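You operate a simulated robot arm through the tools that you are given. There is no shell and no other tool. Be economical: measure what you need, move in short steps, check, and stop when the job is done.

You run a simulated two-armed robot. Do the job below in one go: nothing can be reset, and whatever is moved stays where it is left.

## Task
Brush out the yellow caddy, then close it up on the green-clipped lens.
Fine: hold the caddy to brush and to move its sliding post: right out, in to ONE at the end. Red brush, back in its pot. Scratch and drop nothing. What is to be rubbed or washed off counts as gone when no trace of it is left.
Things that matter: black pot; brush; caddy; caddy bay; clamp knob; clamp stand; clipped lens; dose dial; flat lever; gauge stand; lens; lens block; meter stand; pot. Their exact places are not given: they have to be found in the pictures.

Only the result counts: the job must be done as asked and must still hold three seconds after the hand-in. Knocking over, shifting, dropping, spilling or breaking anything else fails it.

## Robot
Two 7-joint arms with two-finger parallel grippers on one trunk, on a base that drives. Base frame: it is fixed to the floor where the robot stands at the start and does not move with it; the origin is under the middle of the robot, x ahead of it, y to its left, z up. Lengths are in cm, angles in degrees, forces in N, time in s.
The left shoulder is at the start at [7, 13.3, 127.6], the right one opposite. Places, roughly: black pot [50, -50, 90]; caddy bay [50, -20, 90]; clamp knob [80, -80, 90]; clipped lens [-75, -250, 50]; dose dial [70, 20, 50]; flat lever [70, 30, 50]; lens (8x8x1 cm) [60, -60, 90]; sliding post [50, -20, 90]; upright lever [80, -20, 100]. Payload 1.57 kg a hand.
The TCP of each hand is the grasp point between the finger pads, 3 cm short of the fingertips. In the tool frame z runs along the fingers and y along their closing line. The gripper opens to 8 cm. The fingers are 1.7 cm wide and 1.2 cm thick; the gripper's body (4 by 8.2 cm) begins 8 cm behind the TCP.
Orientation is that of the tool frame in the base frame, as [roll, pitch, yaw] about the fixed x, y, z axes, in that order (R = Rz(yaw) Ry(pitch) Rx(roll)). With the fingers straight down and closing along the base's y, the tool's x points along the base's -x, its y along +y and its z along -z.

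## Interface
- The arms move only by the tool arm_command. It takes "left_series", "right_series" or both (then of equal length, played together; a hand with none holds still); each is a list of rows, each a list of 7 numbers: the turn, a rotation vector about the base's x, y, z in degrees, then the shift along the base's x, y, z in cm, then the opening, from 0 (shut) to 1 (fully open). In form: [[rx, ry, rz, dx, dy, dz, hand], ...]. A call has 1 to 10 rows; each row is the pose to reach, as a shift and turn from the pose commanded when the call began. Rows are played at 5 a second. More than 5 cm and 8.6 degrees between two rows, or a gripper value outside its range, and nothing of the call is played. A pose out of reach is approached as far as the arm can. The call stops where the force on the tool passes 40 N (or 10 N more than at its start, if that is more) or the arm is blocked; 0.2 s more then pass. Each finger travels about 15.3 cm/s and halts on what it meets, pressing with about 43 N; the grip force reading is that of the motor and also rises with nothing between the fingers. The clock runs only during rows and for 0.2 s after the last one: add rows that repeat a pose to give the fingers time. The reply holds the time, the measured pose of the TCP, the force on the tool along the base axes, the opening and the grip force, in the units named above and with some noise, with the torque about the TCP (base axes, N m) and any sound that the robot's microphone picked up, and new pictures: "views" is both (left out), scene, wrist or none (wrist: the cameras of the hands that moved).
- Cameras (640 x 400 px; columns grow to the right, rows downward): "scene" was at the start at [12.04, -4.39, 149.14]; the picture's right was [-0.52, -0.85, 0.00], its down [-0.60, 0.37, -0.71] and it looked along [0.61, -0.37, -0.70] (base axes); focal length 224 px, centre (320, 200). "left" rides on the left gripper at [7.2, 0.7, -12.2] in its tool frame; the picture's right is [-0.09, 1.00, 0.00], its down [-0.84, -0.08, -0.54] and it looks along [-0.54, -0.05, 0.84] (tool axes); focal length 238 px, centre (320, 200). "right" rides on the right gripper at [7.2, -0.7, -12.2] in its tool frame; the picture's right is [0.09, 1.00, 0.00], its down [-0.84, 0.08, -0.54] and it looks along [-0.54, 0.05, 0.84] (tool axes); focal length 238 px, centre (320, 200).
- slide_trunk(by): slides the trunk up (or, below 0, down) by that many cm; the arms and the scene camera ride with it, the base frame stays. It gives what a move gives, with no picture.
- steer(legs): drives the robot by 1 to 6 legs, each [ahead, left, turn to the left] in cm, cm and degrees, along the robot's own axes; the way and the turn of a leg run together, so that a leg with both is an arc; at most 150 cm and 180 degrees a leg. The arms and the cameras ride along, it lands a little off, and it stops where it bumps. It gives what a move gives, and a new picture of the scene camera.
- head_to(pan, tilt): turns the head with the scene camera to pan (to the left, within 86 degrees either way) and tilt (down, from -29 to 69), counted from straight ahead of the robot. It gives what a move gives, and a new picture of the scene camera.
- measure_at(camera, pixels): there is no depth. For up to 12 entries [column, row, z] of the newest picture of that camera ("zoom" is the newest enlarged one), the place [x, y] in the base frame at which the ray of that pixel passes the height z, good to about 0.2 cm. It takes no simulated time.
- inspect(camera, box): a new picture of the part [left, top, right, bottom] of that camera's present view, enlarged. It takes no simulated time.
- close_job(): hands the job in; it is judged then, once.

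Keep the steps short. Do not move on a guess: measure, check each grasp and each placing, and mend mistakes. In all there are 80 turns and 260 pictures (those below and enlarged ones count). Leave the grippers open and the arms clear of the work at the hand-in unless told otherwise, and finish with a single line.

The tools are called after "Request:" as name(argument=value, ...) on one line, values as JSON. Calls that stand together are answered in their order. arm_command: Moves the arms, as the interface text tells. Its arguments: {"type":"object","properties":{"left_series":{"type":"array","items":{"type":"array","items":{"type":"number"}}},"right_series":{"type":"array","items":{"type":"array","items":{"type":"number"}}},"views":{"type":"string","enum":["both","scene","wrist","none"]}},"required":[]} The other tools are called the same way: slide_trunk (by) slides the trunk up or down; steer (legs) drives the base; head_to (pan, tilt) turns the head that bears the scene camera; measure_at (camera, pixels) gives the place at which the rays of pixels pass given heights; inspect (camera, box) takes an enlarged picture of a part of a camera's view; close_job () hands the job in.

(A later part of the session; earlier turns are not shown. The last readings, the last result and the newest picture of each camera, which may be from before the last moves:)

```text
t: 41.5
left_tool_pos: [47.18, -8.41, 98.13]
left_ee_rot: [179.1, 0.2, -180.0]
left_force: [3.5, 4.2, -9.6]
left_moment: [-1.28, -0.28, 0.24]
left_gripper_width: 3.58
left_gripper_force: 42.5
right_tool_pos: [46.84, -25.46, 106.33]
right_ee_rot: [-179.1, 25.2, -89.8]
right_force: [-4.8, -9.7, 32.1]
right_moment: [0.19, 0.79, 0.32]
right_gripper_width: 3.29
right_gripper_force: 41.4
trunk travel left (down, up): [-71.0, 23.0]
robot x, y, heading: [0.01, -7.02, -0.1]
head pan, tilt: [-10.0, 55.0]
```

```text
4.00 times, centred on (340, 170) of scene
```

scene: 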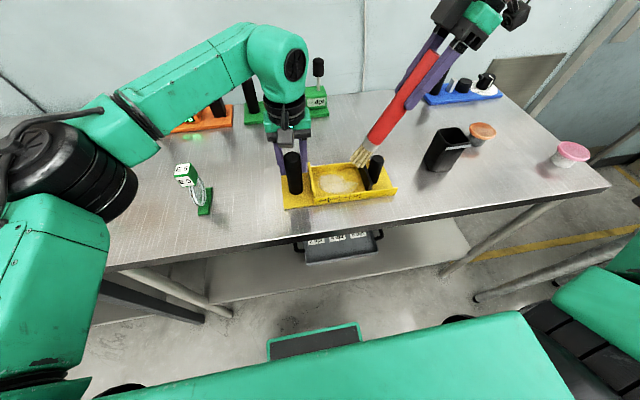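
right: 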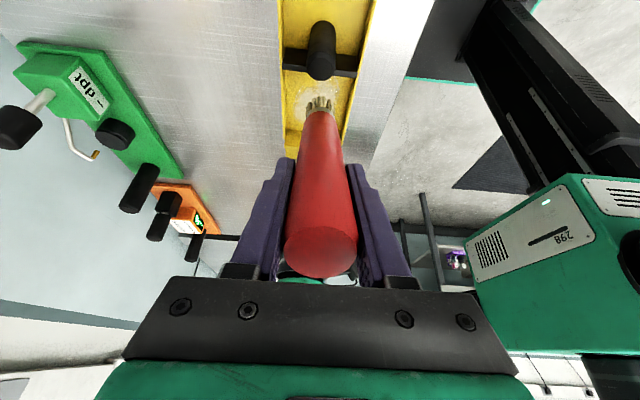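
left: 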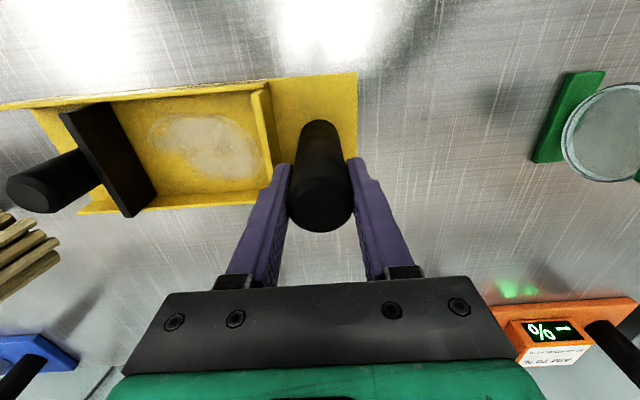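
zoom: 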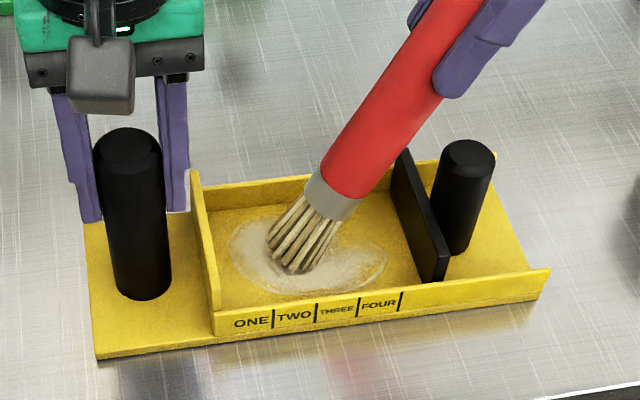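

Contact is found, but 32 N is too hard. I ease up 0.2 cm and make short strokes along y.

Request:
arm_command(right_series=[[0, 0, 0, 0, 0, 0.2, 0.1], [0, 0, 0, 0, 1.2, 0.2, 0.1], [0, 0, 0, 0, 2.4, 0.2, 0.1], [0, 0, 0, 0, 3.4, 0.2, 0.1], [0, 0, 0, 0, 2, 0.2, 0.1], [0, 0, 0, 0, 0.5, 0.2, 0.1], [0, 0, 0, 0, -1, 0.2, 0.1], [0, 0, 0, 0, -2.2, 0.2, 0.1], [0, 0, 0, 0, -1, 0.2, 0.1], [0, 0, 0, 0, 0, 0.2, 0.1]], views="none")

Request:
inspect(camera="scene", box=[270, 120, 410, 220])

Request:
inspect(camera="left", box=[0, 60, 280, 230])

```text
t: 43.7
left_tool_pos: [47.27, -8.29, 98.06]
left_ee_rot: [179.4, 0.1, -179.9]
left_force: [-0.1, -0.4, 6.1]
left_moment: [-1.82, 0.09, -0.03]
left_gripper_width: 3.54
left_gripper_force: 42.6
right_tool_pos: [46.94, -25.57, 106.35]
right_ee_rot: [-179.6, 25.2, -90.1]
right_force: [0.0, 0.2, -0.7]
right_moment: [-0.07, -0.06, -0.03]
right_gripper_width: 3.28
right_gripper_force: 41.1
trunk travel left (down, up): [-71.0, 23.0]
robot x, y, heading: [0.37, -6.95, 0.1]
head pan, tilt: [-10.0, 55.0]
```

```text
4.00 times, centred on (340, 170) of scene
```

zoom: 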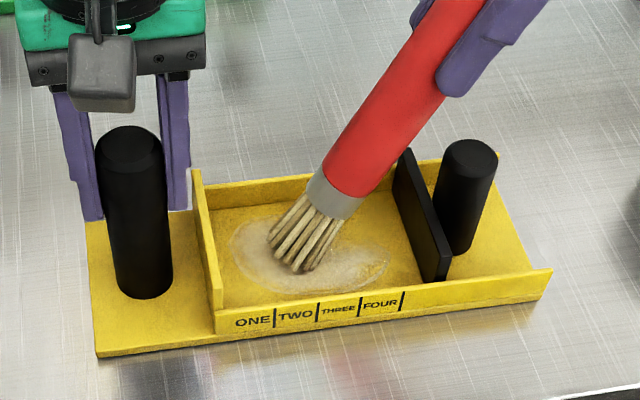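

```text
2.29 times, centred on (140, 145) of left
```

zoom: 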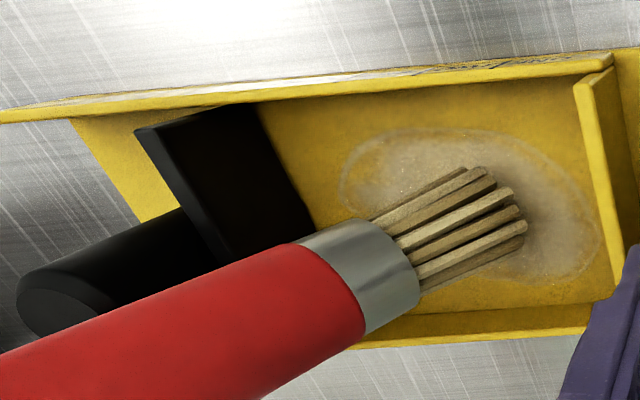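

The force is now nil, and the dust has thinned only a little along the path. I go 0.1 cm lower for a light press and stroke again.

Request:
arm_command(right_series=[[0, 0, 0, 0, 0, -0.1, 0.1], [0, 0, 0, 0, 1.2, -0.1, 0.1], [0, 0, 0, 0, 2.4, -0.1, 0.1], [0, 0, 0, 0, 3.4, -0.1, 0.1], [0, 0, 0, 0, 2, -0.1, 0.1], [0, 0, 0, 0, 0.5, -0.1, 0.1], [0, 0, 0, 0, -1, -0.1, 0.1], [0, 0, 0, 0, -2.4, -0.1, 0.1], [0, 0, 0, 0, -1, -0.1, 0.1], [0, 0, 0, 0, 1, -0.1, 0.1]], views="none")

Request:
inspect(camera="left", box=[0, 60, 280, 230])

```text
t: 45.9
left_tool_pos: [47.29, -8.34, 98.09]
left_ee_rot: [179.2, 0.1, 179.9]
left_force: [0.6, 1.1, 1.9]
left_moment: [-1.56, -0.14, 0.13]
left_gripper_width: 3.55
left_gripper_force: 42.9
right_tool_pos: [47.08, -24.34, 106.25]
right_ee_rot: [-179.6, 25.1, -90.0]
right_force: [0.6, -1.7, 5.9]
right_moment: [0.05, -0.22, -0.08]
right_gripper_width: 3.29
right_gripper_force: 40.8
trunk travel left (down, up): [-71.0, 23.0]
robot x, y, heading: [-0.38, -7.17, -0.0]
head pan, tilt: [-10.0, 55.0]
```

```text
2.29 times, centred on (140, 145) of left
```

zoom: 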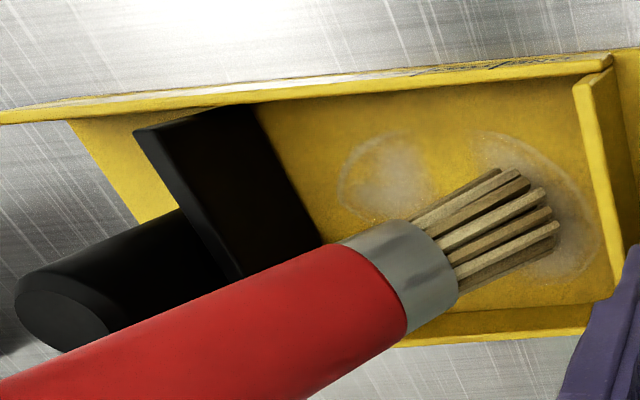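

A press of about 6 N works and the dust is going. I continue with strokes at x offsets −1.8 and −0.9.

Request:
arm_command(right_series=[[0, 0, 0, -0.9, 1.5, 0, 0.1], [0, 0, 0, -1.8, 3.1, 0, 0.1], [0, 0, 0, -1.8, 1.6, 0, 0.1], [0, 0, 0, -1.8, 0, 0, 0.1], [0, 0, 0, -1.8, -1.6, 0, 0.1], [0, 0, 0, -1.8, -3.2, 0, 0.1], [0, 0, 0, -1.8, -4.8, 0, 0.1], [0, 0, 0, -0.9, -4.8, 0, 0.1], [0, 0, 0, -0.9, -3.2, 0, 0.1], [0, 0, 0, -0.9, -1.6, 0, 0.1]], views="none")

Request:
arm_command(right_series=[[0, 0, 0, 0, 1.6, 0, 0.1], [0, 0, 0, 0, 3.2, 0, 0.1], [0, 0, 0, 0, 4.6, 0, 0.1], [0, 0, 0, 1, 4.6, 0, 0.1], [0, 0, 0, 2, 4.6, 0, 0.1], [0, 0, 0, 3, 4.6, 0, 0.1], [0, 0, 0, 3, 3, 0, 0.1], [0, 0, 0, 3, 1.4, 0, 0.1], [0, 0, 0, 3, -0.2, 0, 0.1], [0, 0, 0, 3, -1.8, 0, 0.1]], views="none")

Request:
inspect(camera="left", box=[0, 60, 280, 230])

Request:
inspect(camera="scene", box=[270, 120, 410, 220])

```text
t: 48.1
left_tool_pos: [47.32, -8.36, 98.21]
left_ee_rot: [179.4, 0.1, 179.9]
left_force: [-1.2, 1.3, 4.0]
left_moment: [-1.51, 0.11, -0.06]
left_gripper_width: 3.51
left_gripper_force: 41.8
right_tool_pos: [46.2, -26.1, 106.16]
right_ee_rot: [-179.6, 25.0, -89.9]
right_force: [-0.4, 0.6, 1.2]
right_moment: [0.04, 0.08, 0.03]
right_gripper_width: 3.27
right_gripper_force: 41.2
trunk travel left (down, up): [-71.0, 23.0]
robot x, y, heading: [0.11, -7.16, -0.2]
head pan, tilt: [-10.0, 55.0]
```

```text
t: 50.3
left_tool_pos: [47.29, -8.32, 98.21]
left_ee_rot: [179.3, 0.1, 179.9]
left_force: [-1.6, -0.2, 3.9]
left_moment: [-1.45, 0.03, -0.3]
left_gripper_width: 3.54
left_gripper_force: 42.3
right_tool_pos: [49.17, -27.99, 106.22]
right_ee_rot: [-179.7, 25.1, -89.9]
right_force: [0.6, -0.3, -0.4]
right_moment: [0.01, -0.04, -0.02]
right_gripper_width: 3.29
right_gripper_force: 41.2
trunk travel left (down, up): [-71.0, 23.0]
robot x, y, heading: [-0.2, -6.98, 0.1]
head pan, tilt: [-10.0, 55.0]
```

```text
2.29 times, centred on (140, 145) of left
```

zoom: 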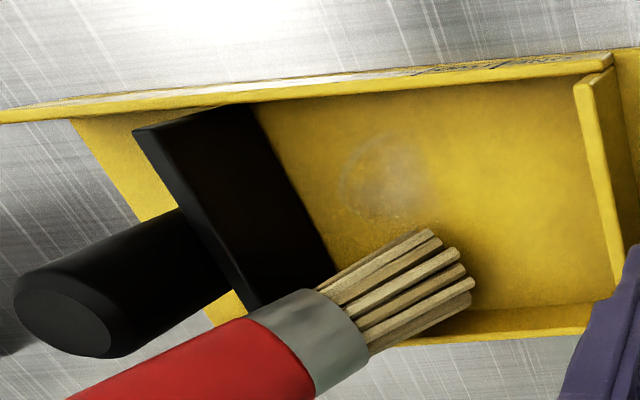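

```text
4.00 times, centred on (340, 170) of scene
```

zoom: 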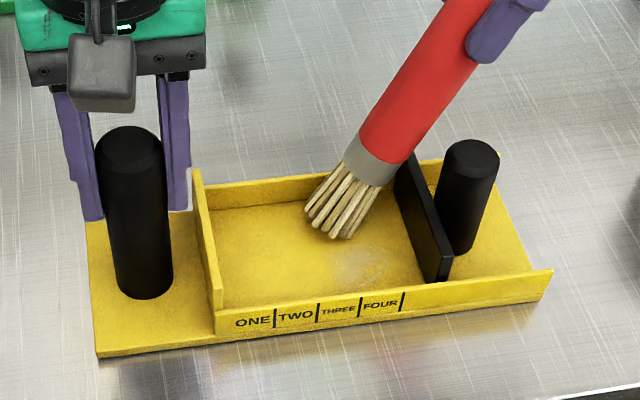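

Only a faint patch near (45.3,−22) is left. I scrub there, 0.15 cm lower.

Request:
arm_command(right_series=[[0, 0, 0, -1.5, 0, 0, 0.1], [0, 0, 0, -2.8, 0.3, -0.15, 0.1], [0, 0, 0, -4, 0.3, -0.15, 0.1], [0, 0, 0, -5, -0.2, -0.15, 0.1], [0, 0, 0, -5, -1.2, -0.15, 0.1], [0, 0, 0, -3.8, -1.2, -0.15, 0.1], [0, 0, 0, -2.6, -1.2, -0.15, 0.1], [0, 0, 0, -2.6, -0.3, -0.15, 0.1], [0, 0, 0, -3.8, -0.3, -0.15, 0.1], [0, 0, 0, -4.5, 0.8, -0.15, 0.1]], views="none")

Request:
arm_command(right_series=[[0, 0, 0, 0.5, 0, 0, 0.1], [0, 0, 0, 1, -1, 0, 0.1], [0, 0, 0, 0, -1.5, 0, 0.1], [0, 0, 0, 0, 0, 0, 0.1], [0, 0, 0, 0.5, 1.5, 0, 0.1], [0, 0, 0, 1, 2, 1.5, 0.1], [0, 0, 0, 2, 0, 5, 0.1], [0, 0, 0, 2, -4, 8, 0.1], [0, 0, 0, 2, -8, 8, 0.1]], views="none")

Request:
inspect(camera="left", box=[0, 60, 280, 230])

Request:
inspect(camera="scene", box=[300, 150, 390, 215])

```text
t: 52.5
left_tool_pos: [47.16, -8.41, 98.11]
left_ee_rot: [179.3, 0.1, -179.9]
left_force: [-1.3, 0.8, 1.3]
left_moment: [-1.48, -0.13, -0.03]
left_gripper_width: 3.5
left_gripper_force: 42.6
right_tool_pos: [44.54, -27.16, 106.12]
right_ee_rot: [-179.5, 25.1, -89.8]
right_force: [1.2, -1.7, 6.0]
right_moment: [-0.04, -0.23, -0.08]
right_gripper_width: 3.29
right_gripper_force: 41.3
trunk travel left (down, up): [-71.0, 23.0]
robot x, y, heading: [0.11, -6.79, -0.1]
head pan, tilt: [-10.0, 55.0]
```

```text
t: 54.5
left_tool_pos: [47.42, -8.26, 98.06]
left_ee_rot: [179.3, 0.0, -179.9]
left_force: [0.4, -0.6, 4.2]
left_moment: [-1.47, 0.12, 0.09]
left_gripper_width: 3.53
left_gripper_force: 42.4
right_tool_pos: [46.72, -35.31, 114.22]
right_ee_rot: [-179.6, 25.1, -89.9]
right_force: [-0.3, -0.5, -0.4]
right_moment: [0.0, 0.0, 0.0]
right_gripper_width: 3.28
right_gripper_force: 41.3
trunk travel left (down, up): [-71.0, 23.0]
robot x, y, heading: [0.5, -6.6, -0.3]
head pan, tilt: [-10.0, 55.0]
```

```text
2.29 times, centred on (140, 145) of left
```

zoom: 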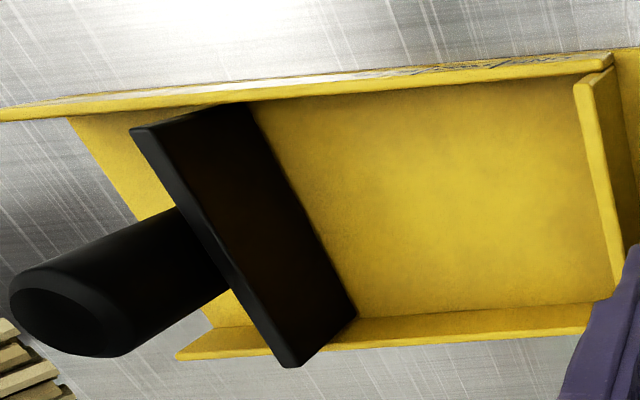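

```text
6.15 times, centred on (345, 182) of scene
```

zoom: 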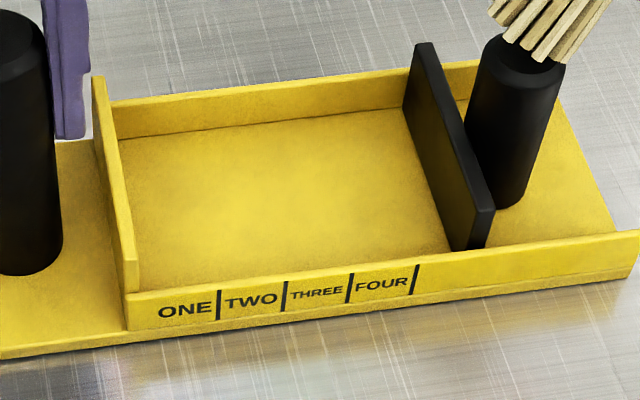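

The bay looks clean in both views. Now I let go of the caddy, bring the brush upright and raised, and drive right to the pot.

Request:
arm_command(left_series=[[0, 0, 0, 0, 0, 0, 0.62], [0, 0, 0, 0, 0, 0, 0.62], [0, 0, 0, 0, 0, 4, 0.62], [0, 0, 0, 0, 0, 8, 0.62], [0, 0, 0, 0, 0, 12, 0.62]], right_series=[[0, 0, 0, 0, 0, 2.5, 0.1], [-6, 0, 0, 0, 0, 5, 0.1], [-12, 0, 0, 0, 0, 7, 0.1], [-18, 0, 0, 0, 0, 7, 0.1], [-25, 0, 0, 0, 0, 7, 0.1]], views="none")

Request:
steer(legs=[[0, -14, 0]])

```text
t: 55.7
left_tool_pos: [47.49, -8.05, 110.02]
left_ee_rot: [179.3, 0.1, -179.9]
left_force: [-0.1, 0.1, 0.6]
left_moment: [0.02, -0.02, -0.04]
left_gripper_width: 4.95
left_gripper_force: 0.0
right_tool_pos: [46.75, -35.05, 121.09]
right_ee_rot: [-179.6, 0.0, -90.0]
right_force: [0.7, 0.3, -1.2]
right_moment: [-0.04, -0.03, 0.0]
right_gripper_width: 3.29
right_gripper_force: 41.2
trunk travel left (down, up): [-71.0, 23.0]
robot x, y, heading: [-0.07, -6.64, -0.4]
head pan, tilt: [-10.0, 55.0]
```

```text
t: 57.0
left_tool_pos: [47.75, -21.97, 109.91]
left_ee_rot: [179.4, 0.0, -179.8]
left_force: [-0.5, -0.2, 0.8]
left_moment: [-0.02, 0.02, -0.02]
left_gripper_width: 4.95
left_gripper_force: 0.0
right_tool_pos: [46.94, -48.97, 121.04]
right_ee_rot: [-179.8, 0.0, -89.8]
right_force: [-0.6, 0.3, -0.1]
right_moment: [-0.04, 0.03, -0.03]
right_gripper_width: 3.29
right_gripper_force: 41.1
trunk travel left (down, up): [-71.0, 23.0]
robot x, y, heading: [0.14, -21.06, 0.1]
head pan, tilt: [-10.0, 55.0]
```

scene: 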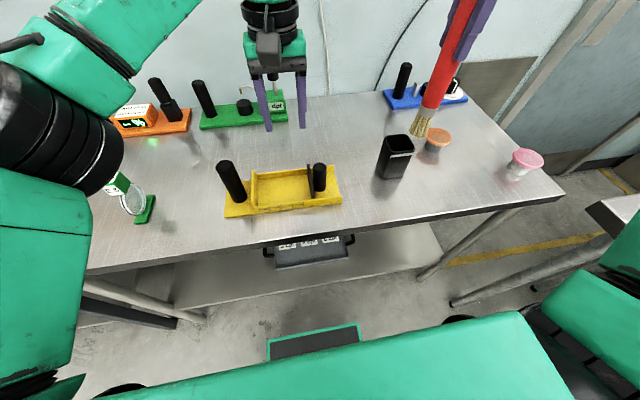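

I bring the brush over the pot at (49.6,−47.6) and check.

Request:
arm_command(right_series=[[0, 0, 0, 1.3, 0.7, 0, 0.1], [0, 0, 0, 2.6, 1.4, 0, 0.1]], views="both")

Request:
inspect(camera="right", box=[250, 50, 390, 150])

Request:
inspect(camera="scene", box=[360, 70, 470, 190])

```text
t: 57.6
left_tool_pos: [47.83, -22.03, 109.72]
left_ee_rot: [179.4, 0.0, -179.8]
left_force: [-0.2, 0.5, -0.6]
left_moment: [0.0, -0.01, -0.02]
left_gripper_width: 4.95
left_gripper_force: 0.0
right_tool_pos: [49.53, -47.62, 120.87]
right_ee_rot: [-179.6, 0.0, -89.7]
right_force: [0.4, -0.2, -1.1]
right_moment: [0.01, 0.01, -0.01]
right_gripper_width: 3.29
right_gripper_force: 40.9
trunk travel left (down, up): [-71.0, 23.0]
robot x, y, heading: [0.04, -21.14, 0.0]
head pan, tilt: [-10.0, 55.0]
```

scene: 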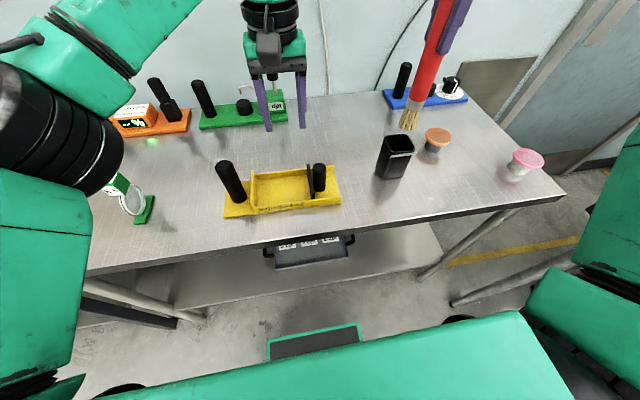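
right: 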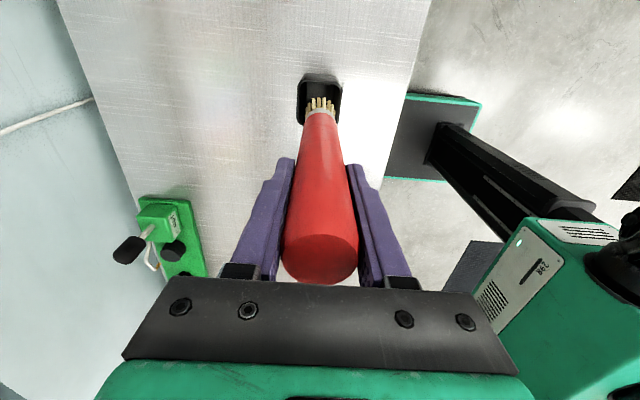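

```text
4.00 times, centred on (320, 100) of right
```

zoom: 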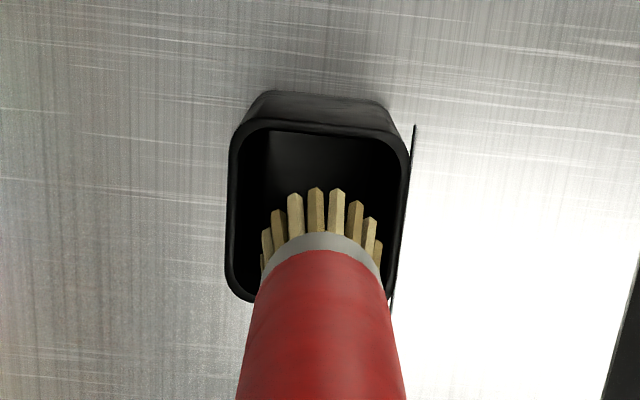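

```text
3.33 times, centred on (415, 130) of scene
```

zoom: 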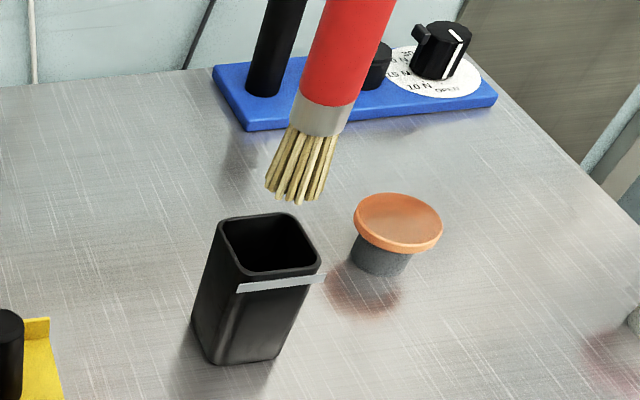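

The view matches the one when the brush came out. I lower it straight down to the earlier height.

Request:
arm_command(right_series=[[0, 0, 0, 0.1, 0, -3, 0.1], [0, 0, 0, 0.1, -0.1, -6, 0.1], [0, 0, 0, 0.1, -0.1, -9, 0.1], [0, 0, 0, 0.1, -0.1, -12, 0.1], [0, 0, 0, 0.1, -0.1, -13.6, 0.1]], views="both")

```text
t: 58.8
left_tool_pos: [47.73, -22.08, 109.78]
left_ee_rot: [179.3, 0.0, -179.8]
left_force: [-0.6, -0.8, -1.1]
left_moment: [0.0, 0.02, -0.01]
left_gripper_width: 4.96
left_gripper_force: 0.0
right_tool_pos: [49.68, -47.62, 107.34]
right_ee_rot: [-179.6, 0.1, -89.8]
right_force: [-0.3, 0.2, -0.7]
right_moment: [-0.01, -0.02, 0.01]
right_gripper_width: 3.3
right_gripper_force: 41.1
trunk travel left (down, up): [-71.0, 23.0]
robot x, y, heading: [0.11, -20.74, 0.1]
head pan, tilt: [-10.0, 55.0]
```

scene: 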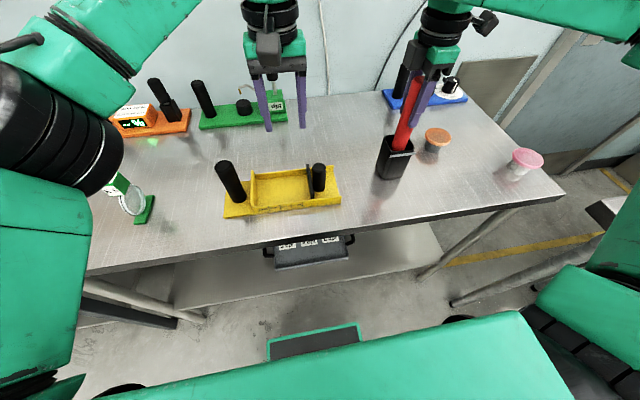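
right: 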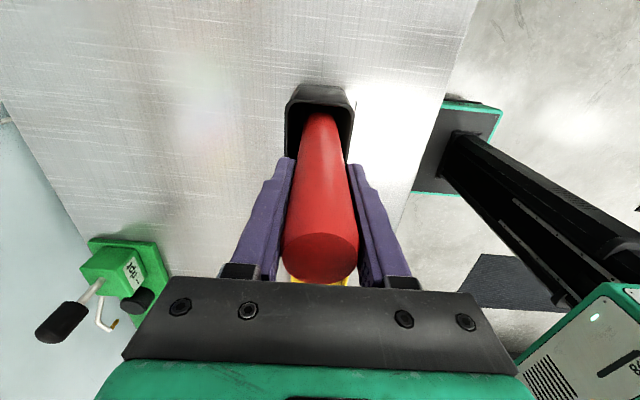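

The brush is inside the pot. I lower the last 0.6 cm, then open and rise.

Request:
arm_command(right_series=[[0, 0, 0, 0, 0, -0.3, 0.1], [0, 0, 0, 0, 0, -0.6, 0.1], [0, 0, 0, 0, 0, -0.6, 0.5], [0, 0, 0, 0, 0, -0.6, 0.8], [0, 0, 0, 0, 0, -0.6, 0.9], [0, 0, 0, 0, 0, 3, 0.9], [0, 0, 0, 0, 0, 7, 0.9], [0, 0, 0, 0, 0, 11, 0.9], [0, 0, 0, 0, 0, 14, 0.9]], views="both")

```text
t: 60.8
left_tool_pos: [47.71, -21.94, 109.78]
left_ee_rot: [179.3, 0.0, -179.9]
left_force: [0.8, -0.4, 0.4]
left_moment: [-0.02, 0.02, 0.01]
left_gripper_width: 4.95
left_gripper_force: 0.0
right_tool_pos: [49.56, -47.69, 121.47]
right_ee_rot: [-179.7, 0.0, -89.7]
right_force: [-0.4, 0.1, -0.6]
right_moment: [-0.03, 0.0, 0.01]
right_gripper_width: 7.18
right_gripper_force: 0.1
trunk travel left (down, up): [-71.0, 23.0]
robot x, y, heading: [0.2, -21.29, 0.3]
head pan, tilt: [-10.0, 55.0]
```

scene: 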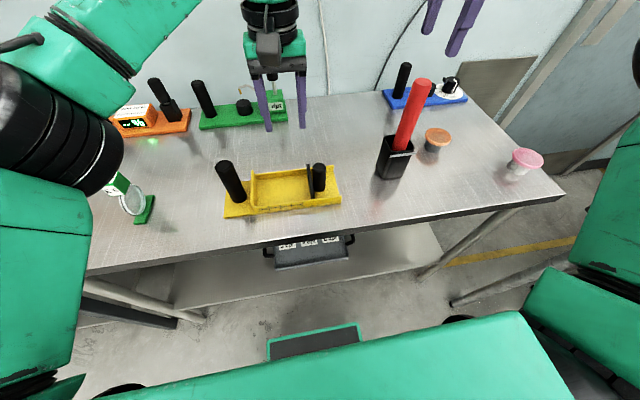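
right: 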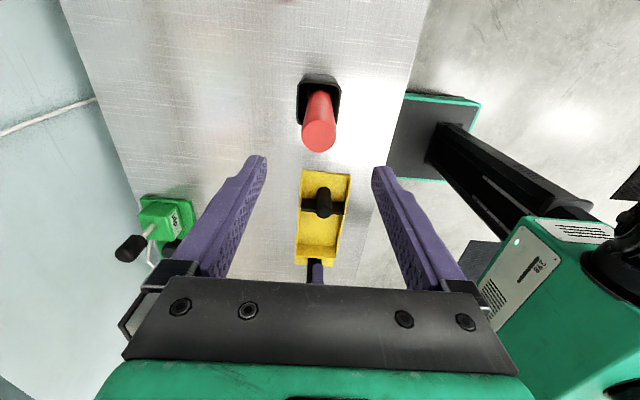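

The brush is back in its pot. Now I drive back left 14 cm for the lens.

Request:
steer(legs=[[0, 16, 0]])

Request:
arm_command(left_series=[[0, 0, 0, 0, 2, 4, 0.8], [0, 0, 0, 0, 5, 8, 0.8], [0, 0, 0, -1, 9, 10, 0.8], [0, 0, 0, -2, 13, 10, 0.8]], views="both")

Request:
inspect(camera="left", box=[320, 90, 500, 220])

```text
t: 62.3
left_tool_pos: [47.55, -6.2, 109.84]
left_ee_rot: [179.2, 0.0, -179.8]
left_force: [0.7, 0.3, 0.2]
left_moment: [0.01, 0.0, 0.0]
left_gripper_width: 4.94
left_gripper_force: 0.0
right_tool_pos: [49.37, -31.85, 121.27]
right_ee_rot: [-179.5, 0.2, -89.9]
right_force: [-0.2, -0.4, -0.4]
right_moment: [0.0, 0.03, 0.02]
right_gripper_width: 7.2
right_gripper_force: 0.1
trunk travel left (down, up): [-71.0, 23.0]
robot x, y, heading: [0.07, -4.61, 0.0]
head pan, tilt: [-10.0, 55.0]
```

scene: 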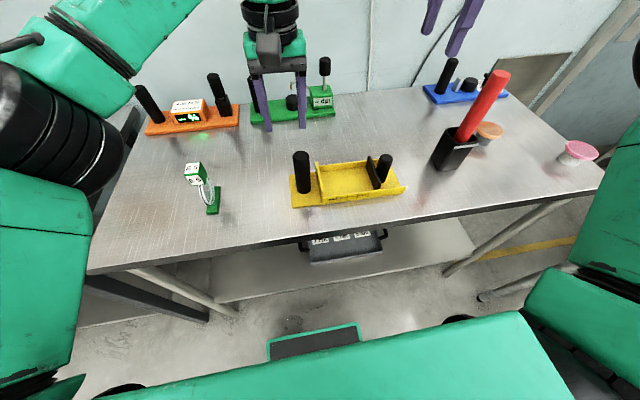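

```text
t: 63.3
left_tool_pos: [45.34, 7.31, 119.94]
left_ee_rot: [179.5, 0.0, 180.0]
left_force: [-0.8, 0.4, -0.2]
left_moment: [-0.05, -0.01, 0.02]
left_gripper_width: 6.4
left_gripper_force: 0.0
right_tool_pos: [49.31, -31.52, 121.44]
right_ee_rot: [-179.6, 0.0, -90.0]
right_force: [-0.1, 0.4, 0.5]
right_moment: [-0.04, 0.03, -0.03]
right_gripper_width: 7.19
right_gripper_force: 0.2
trunk travel left (down, up): [-71.0, 23.0]
robot x, y, heading: [-0.26, -4.88, 0.2]
head pan, tilt: [-10.0, 55.0]
```

scene: 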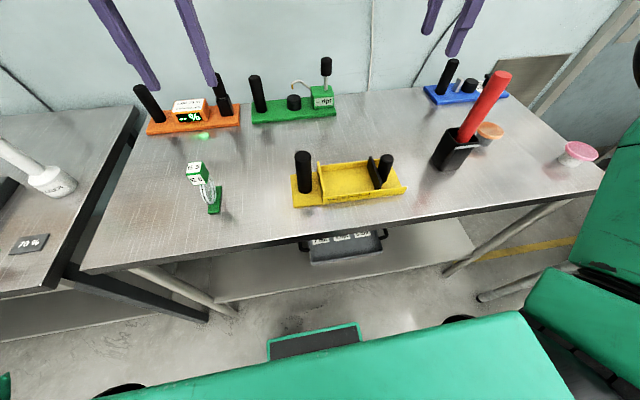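
left: 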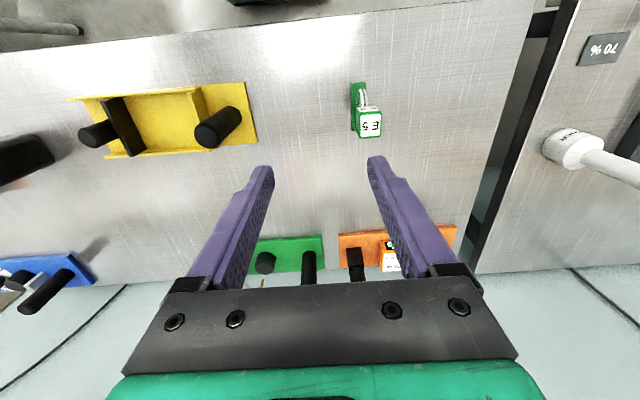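

```text
3.08 times, centred on (410, 155) of left
```

zoom: 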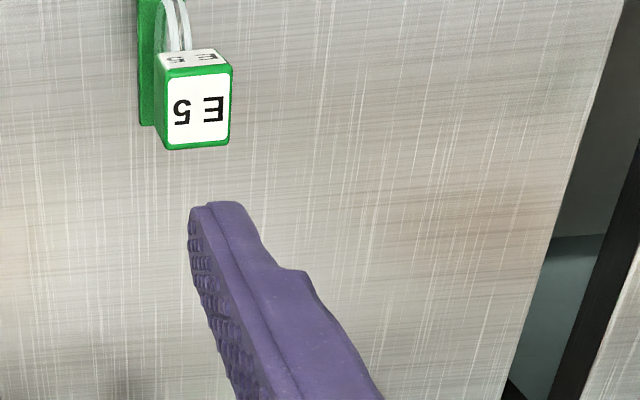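

I measure the clip and lens from both cameras.

Request:
inspect(camera="scene", box=[170, 145, 250, 225])

Request:
measure_at(camera="left", pixels=[[370, 123, 98], [370, 123, 100], [370, 123, 102], [359, 137, 99], [381, 136, 99], [381, 110, 99], [359, 111, 99], [352, 84, 88.5], [365, 84, 88.5], [351, 130, 88.5]])

Request:
measure_at(camera="scene", pixels=[[196, 166, 98], [196, 166, 100], [196, 166, 102], [210, 215, 88.5], [222, 212, 88.5]])

```text
5.00 times, centred on (210, 185) of scene
```

zoom: 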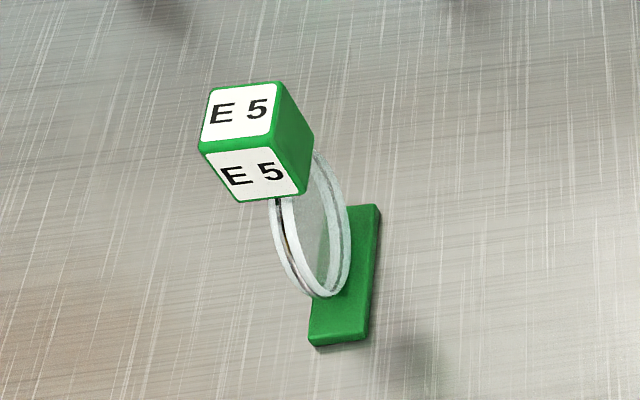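

```text
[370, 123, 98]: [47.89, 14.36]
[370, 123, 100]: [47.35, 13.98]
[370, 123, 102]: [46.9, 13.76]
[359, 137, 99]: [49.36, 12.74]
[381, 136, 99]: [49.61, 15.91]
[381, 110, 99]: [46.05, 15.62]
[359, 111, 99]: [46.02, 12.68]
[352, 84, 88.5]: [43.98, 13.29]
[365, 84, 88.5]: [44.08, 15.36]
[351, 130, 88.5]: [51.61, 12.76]
```

```text
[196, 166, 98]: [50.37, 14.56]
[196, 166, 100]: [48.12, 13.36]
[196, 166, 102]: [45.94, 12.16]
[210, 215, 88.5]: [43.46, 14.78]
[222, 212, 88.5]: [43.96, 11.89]
```

The clip is about a 3 cm cube centred near (47.6,14.2) with its top at z≈100. I move the left hand above it at z≈108.

Request:
arm_command(left_series=[[0, 0, 0, 0.8, 2.5, -2, 0.8], [0, 0, 0, 1.6, 5, -5, 0.8], [0, 0, 0, 2.2, 6.9, -9, 0.8], [0, 0, 0, 2.2, 6.9, -12, 0.8]], views="wrist")

Request:
inspect(camera="left", box=[230, 60, 410, 200])

```text
t: 64.3
left_tool_pos: [47.91, 13.89, 107.89]
left_ee_rot: [179.3, 0.1, -179.7]
left_force: [0.8, -0.5, 0.4]
left_moment: [-0.02, 0.02, -0.03]
left_gripper_width: 6.44
left_gripper_force: 0.0
right_tool_pos: [49.52, -31.63, 121.37]
right_ee_rot: [-179.7, 0.1, -89.9]
right_force: [0.5, 0.3, -0.6]
right_moment: [0.01, -0.01, 0.02]
right_gripper_width: 7.2
right_gripper_force: 0.0
trunk travel left (down, up): [-71.0, 23.0]
robot x, y, heading: [-0.2, -4.92, 0.1]
head pan, tilt: [-10.0, 55.0]
```

left: 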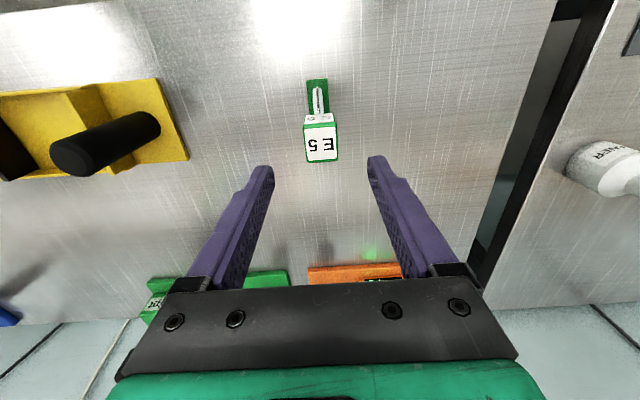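

```text
2.86 times, centred on (320, 130) of left
```

zoom: 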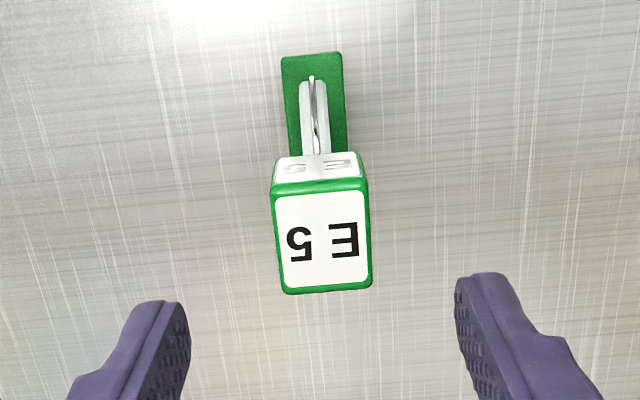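

Clip top is centred under the hand (321,144). I go straight down 9 cm around it.

Request:
arm_command(left_series=[[0, 0, 0, 0, 0.1, -3, 0.8], [0, 0, 0, 0, 0.1, -6, 0.8], [0, 0, 0, 0, 0.1, -9.2, 0.8]], views="wrist")

Request:
inspect(camera="scene", box=[150, 120, 270, 230])

```text
t: 65.1
left_tool_pos: [47.79, 14.16, 98.6]
left_ee_rot: [179.4, 0.2, -179.8]
left_force: [-0.5, -0.3, -0.3]
left_moment: [0.01, 0.04, -0.02]
left_gripper_width: 6.41
left_gripper_force: 0.0
right_tool_pos: [49.44, -31.72, 121.44]
right_ee_rot: [-179.6, 0.1, -89.9]
right_force: [0.4, 0.5, -0.1]
right_moment: [-0.02, 0.0, -0.01]
right_gripper_width: 7.21
right_gripper_force: 0.1
trunk travel left (down, up): [-71.0, 23.0]
robot x, y, heading: [-0.14, -4.31, 0.1]
head pan, tilt: [-10.0, 55.0]
```

left: 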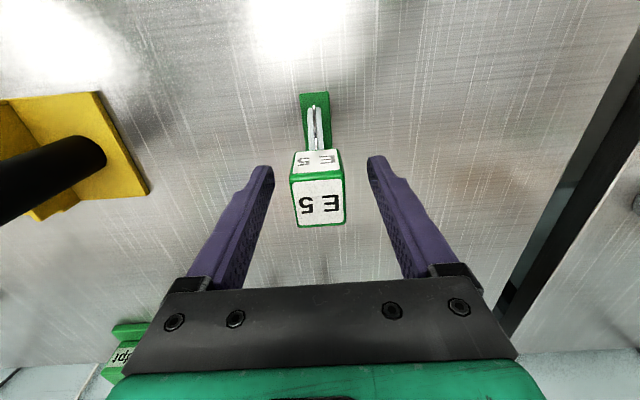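

```text
3.64 times, centred on (210, 175) of scene
```

zoom: 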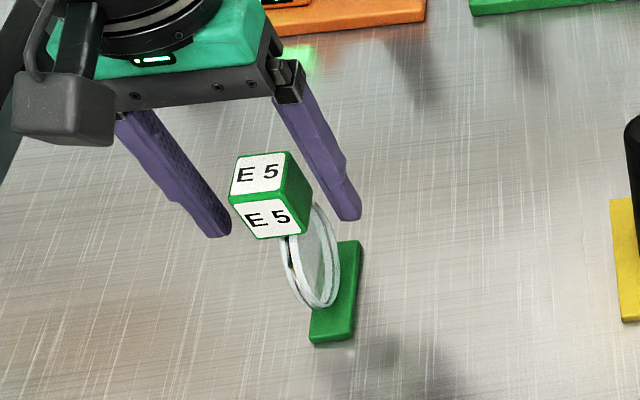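

The clip lies between the fingers. I close and lift straight up in small steps.

Request:
arm_command(left_series=[[0, 0, 0, 0, 0, 0, 0.2], [0, 0, 0, 0, 0, 0, 0.2], [0, 0, 0, 0, 0, 0, 0.2], [0, 0, 0, 0, 0, 1, 0.2], [0, 0, 0, 0, 0, 2.5, 0.2], [0, 0, 0, 0, 0, 4.5, 0.2]], views="both")

Request:
inspect(camera="scene", box=[150, 100, 270, 230])

```text
t: 66.5
left_tool_pos: [47.76, 14.06, 103.1]
left_ee_rot: [179.4, -0.1, -179.8]
left_force: [0.0, -0.5, -1.1]
left_moment: [-0.04, 0.01, -0.03]
left_gripper_width: 2.92
left_gripper_force: 39.2
right_tool_pos: [49.44, -31.66, 121.44]
right_ee_rot: [-179.6, 0.1, -89.8]
right_force: [0.1, 0.5, 0.7]
right_moment: [0.02, -0.02, -0.01]
right_gripper_width: 7.22
right_gripper_force: 0.0
trunk travel left (down, up): [-71.0, 23.0]
robot x, y, heading: [0.15, -4.92, 0.0]
head pan, tilt: [-10.0, 55.0]
```

scene: 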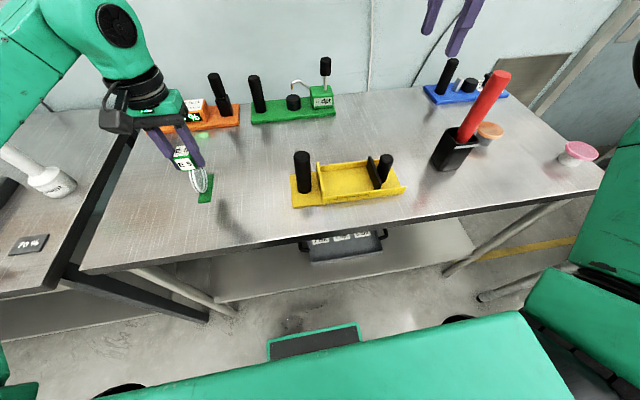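
left: 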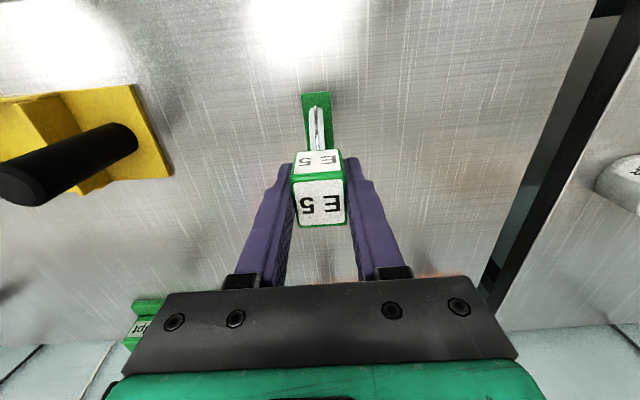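

```text
3.08 times, centred on (210, 165) of scene
```

zoom: 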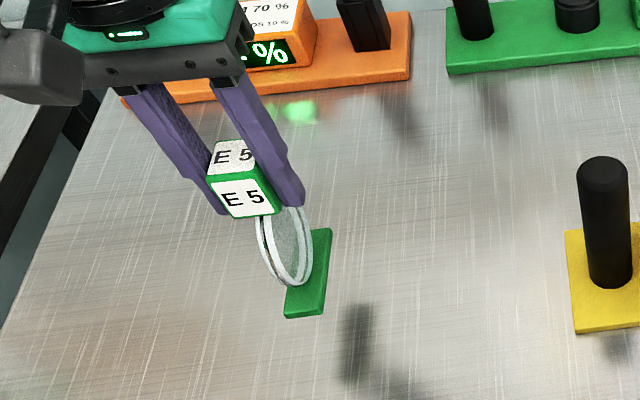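

The lens is out of its block and held. I lift it well clear and carry it high over toward the bay.

Request:
arm_command(left_series=[[0, 0, 0, 0, 0, 5, 0.2], [0, 0, 0, 0, 0, 9, 0.2], [0, 0, 0, 0, -4, 10, 0.2], [0, 0, 0, 0, -8, 10, 0.2], [0, 0, 0, 0, -12, 10, 0.2], [0, 0, 0, 0, -16, 10, 0.2], [0, 0, 0, 0, -20, 10, 0.2], [0, 0, 0, 0, -24, 10, 0.2], [0, 0, 0, 0, -28, 10, 0.2], [0, 0, 0, 0, -29, 10, 0.2]], views="both")

```text
t: 68.7
left_tool_pos: [48.04, -12.77, 112.97]
left_ee_rot: [179.4, 0.1, -179.6]
left_force: [0.4, 1.1, -0.6]
left_moment: [0.02, 0.01, 0.0]
left_gripper_width: 2.93
left_gripper_force: 38.5
left hand out of reach, approached as far as the arm can: row 9, 10
right_tool_pos: [49.44, -31.59, 121.36]
right_ee_rot: [-179.6, 0.1, -89.9]
right_force: [0.3, 0.5, 0.4]
right_moment: [-0.02, -0.04, -0.02]
right_gripper_width: 7.2
right_gripper_force: 0.0
trunk travel left (down, up): [-71.0, 23.0]
robot x, y, heading: [0.13, -4.99, 0.2]
head pan, tilt: [-10.0, 55.0]
```

scene: 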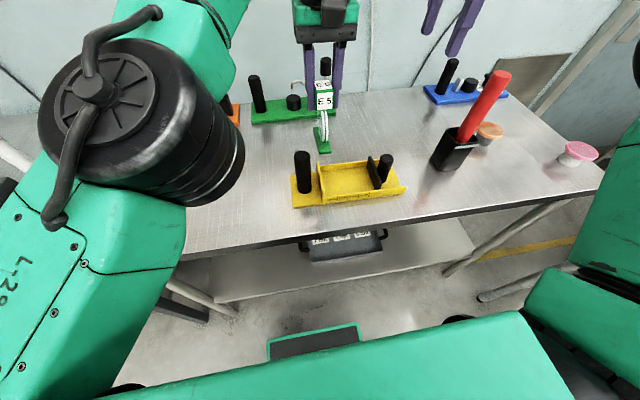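
left: 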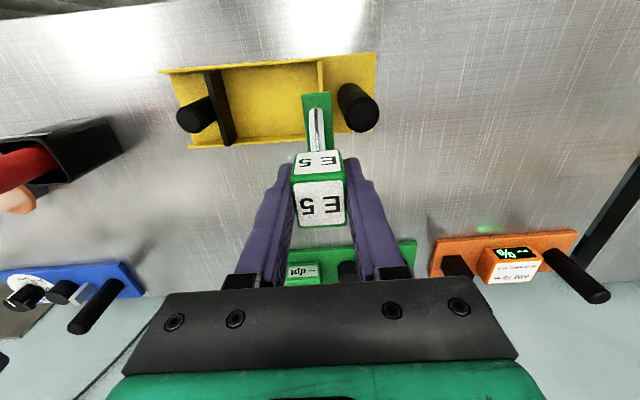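

The green block came up with the lens, so it is the lens's own foot, and the marks look spaced for such feet. From here the left hand is at the edge of its reach, so I drive 8 cm right and measure the bay and foot.

Request:
steer(legs=[[0, -8, 0]])

Request:
arm_command(left_series=[[0, 0, 0, 0, 2, 0, 0.2], [0, 0, 0, 0, 4, 0, 0.2], [0, 0, 0, 0, 6, 0, 0.2]], views="both")

Request:
inspect(camera="left", box=[160, 40, 400, 190])

Request:
inspect(camera="scene", box=[220, 80, 400, 230])

```text
t: 69.7
left_tool_pos: [48.03, -20.41, 112.96]
left_ee_rot: [179.5, 0.2, -179.7]
left_force: [-0.5, 0.2, -0.6]
left_moment: [0.0, 0.02, -0.01]
left_gripper_width: 2.93
left_gripper_force: 38.5
right_tool_pos: [49.59, -39.08, 121.42]
right_ee_rot: [-179.5, -0.1, -89.9]
right_force: [0.5, -0.1, -1.0]
right_moment: [0.0, 0.01, 0.01]
right_gripper_width: 7.21
right_gripper_force: 0.0
trunk travel left (down, up): [-71.0, 23.0]
robot x, y, heading: [-0.08, -12.48, -0.0]
head pan, tilt: [-10.0, 55.0]
```

scene: 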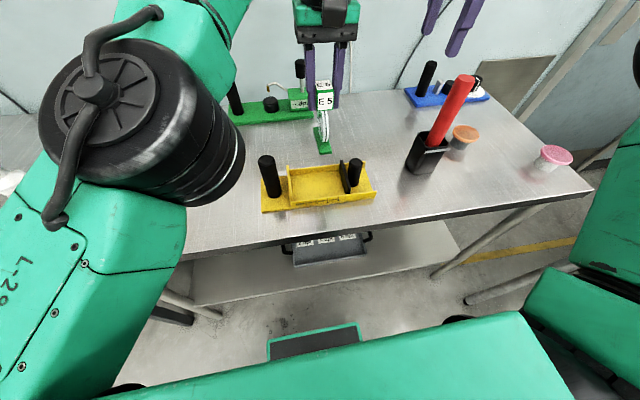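

```text
t: 70.5
left_tool_pos: [48.22, -14.89, 112.95]
left_ee_rot: [179.2, -0.1, -179.8]
left_force: [-0.4, 0.4, 0.5]
left_moment: [-0.01, 0.02, 0.03]
left_gripper_width: 2.92
left_gripper_force: 38.9
right_tool_pos: [49.42, -39.49, 121.43]
right_ee_rot: [-179.6, 0.1, -89.8]
right_force: [0.2, -0.5, -0.3]
right_moment: [0.01, 0.01, 0.0]
right_gripper_width: 7.19
right_gripper_force: 0.1
trunk travel left (down, up): [-71.0, 23.0]
robot x, y, heading: [-0.04, -12.84, 0.0]
head pan, tilt: [-10.0, 55.0]
```

scene: 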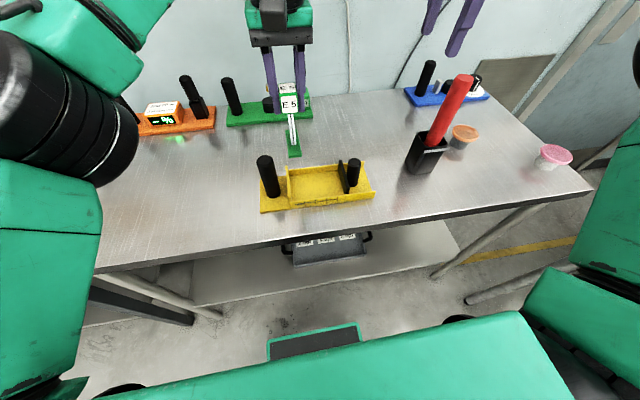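
left: 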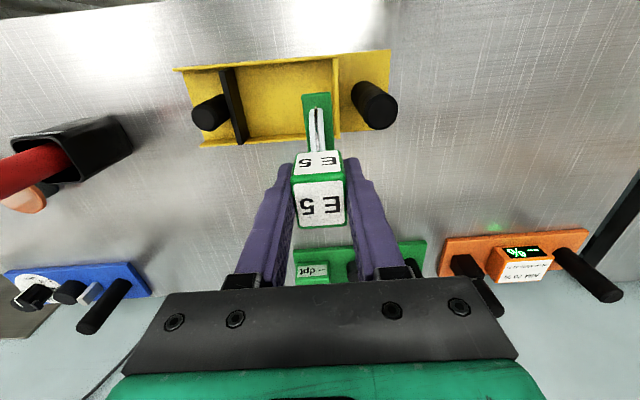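

```text
2.67 times, centred on (280, 115) of left
```

zoom: 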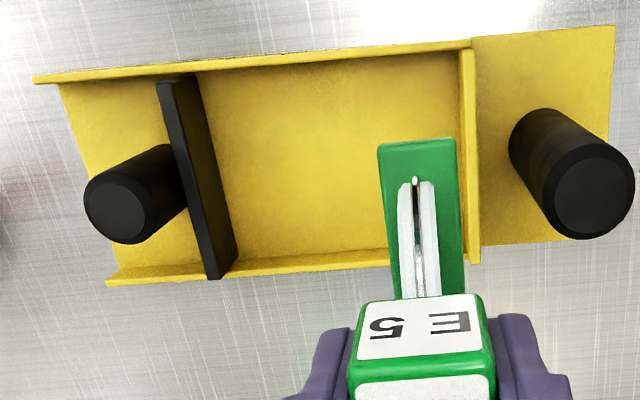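

```text
2.67 times, centred on (310, 155) of scene
```

zoom: 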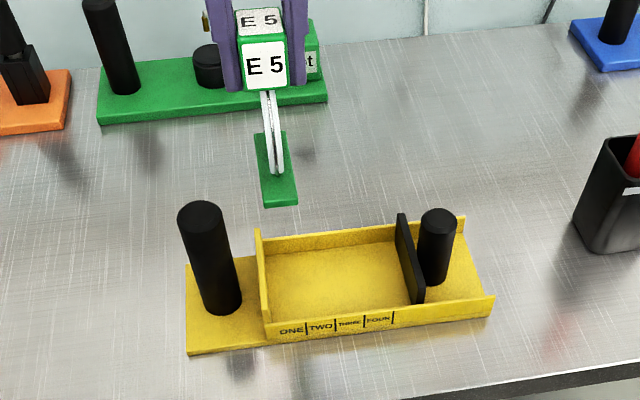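

I measure the foot's corners (z≈103) and the bay's edges.

Request:
measure_at(camera="left", pixels=[[301.3, 93.6, 103.2], [330, 92, 103.2], [331, 143, 103.2], [307, 149, 103.2], [333, 59, 93], [335.5, 138, 93], [334, 132.5, 89], [206, 142, 90.5], [225, 64, 91], [335, 57, 91], [240, 138, 89], [378, 115, 97.5]])

Request:
measure_at(camera="scene", pixels=[[289, 157, 102.4], [300, 156, 102.4], [287, 167, 93], [289, 205, 93], [292, 198, 89], [372, 194, 91], [362, 162, 91], [289, 170, 91], [290, 208, 88], [341, 193, 91]])

```text
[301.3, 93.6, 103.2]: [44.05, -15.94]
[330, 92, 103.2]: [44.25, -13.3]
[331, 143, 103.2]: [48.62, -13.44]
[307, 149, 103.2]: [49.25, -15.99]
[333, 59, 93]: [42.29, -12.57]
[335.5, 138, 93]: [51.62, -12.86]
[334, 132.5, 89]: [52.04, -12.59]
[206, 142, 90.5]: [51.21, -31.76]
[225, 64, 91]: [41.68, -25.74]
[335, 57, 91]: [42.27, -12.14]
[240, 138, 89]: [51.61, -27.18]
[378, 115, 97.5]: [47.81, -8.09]
```

```text
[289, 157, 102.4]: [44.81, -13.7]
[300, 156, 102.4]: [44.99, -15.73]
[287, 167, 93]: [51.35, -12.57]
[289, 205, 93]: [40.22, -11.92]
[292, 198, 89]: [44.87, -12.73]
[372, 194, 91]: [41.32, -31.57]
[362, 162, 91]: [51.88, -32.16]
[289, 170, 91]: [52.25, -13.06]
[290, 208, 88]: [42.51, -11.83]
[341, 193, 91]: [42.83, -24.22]
```

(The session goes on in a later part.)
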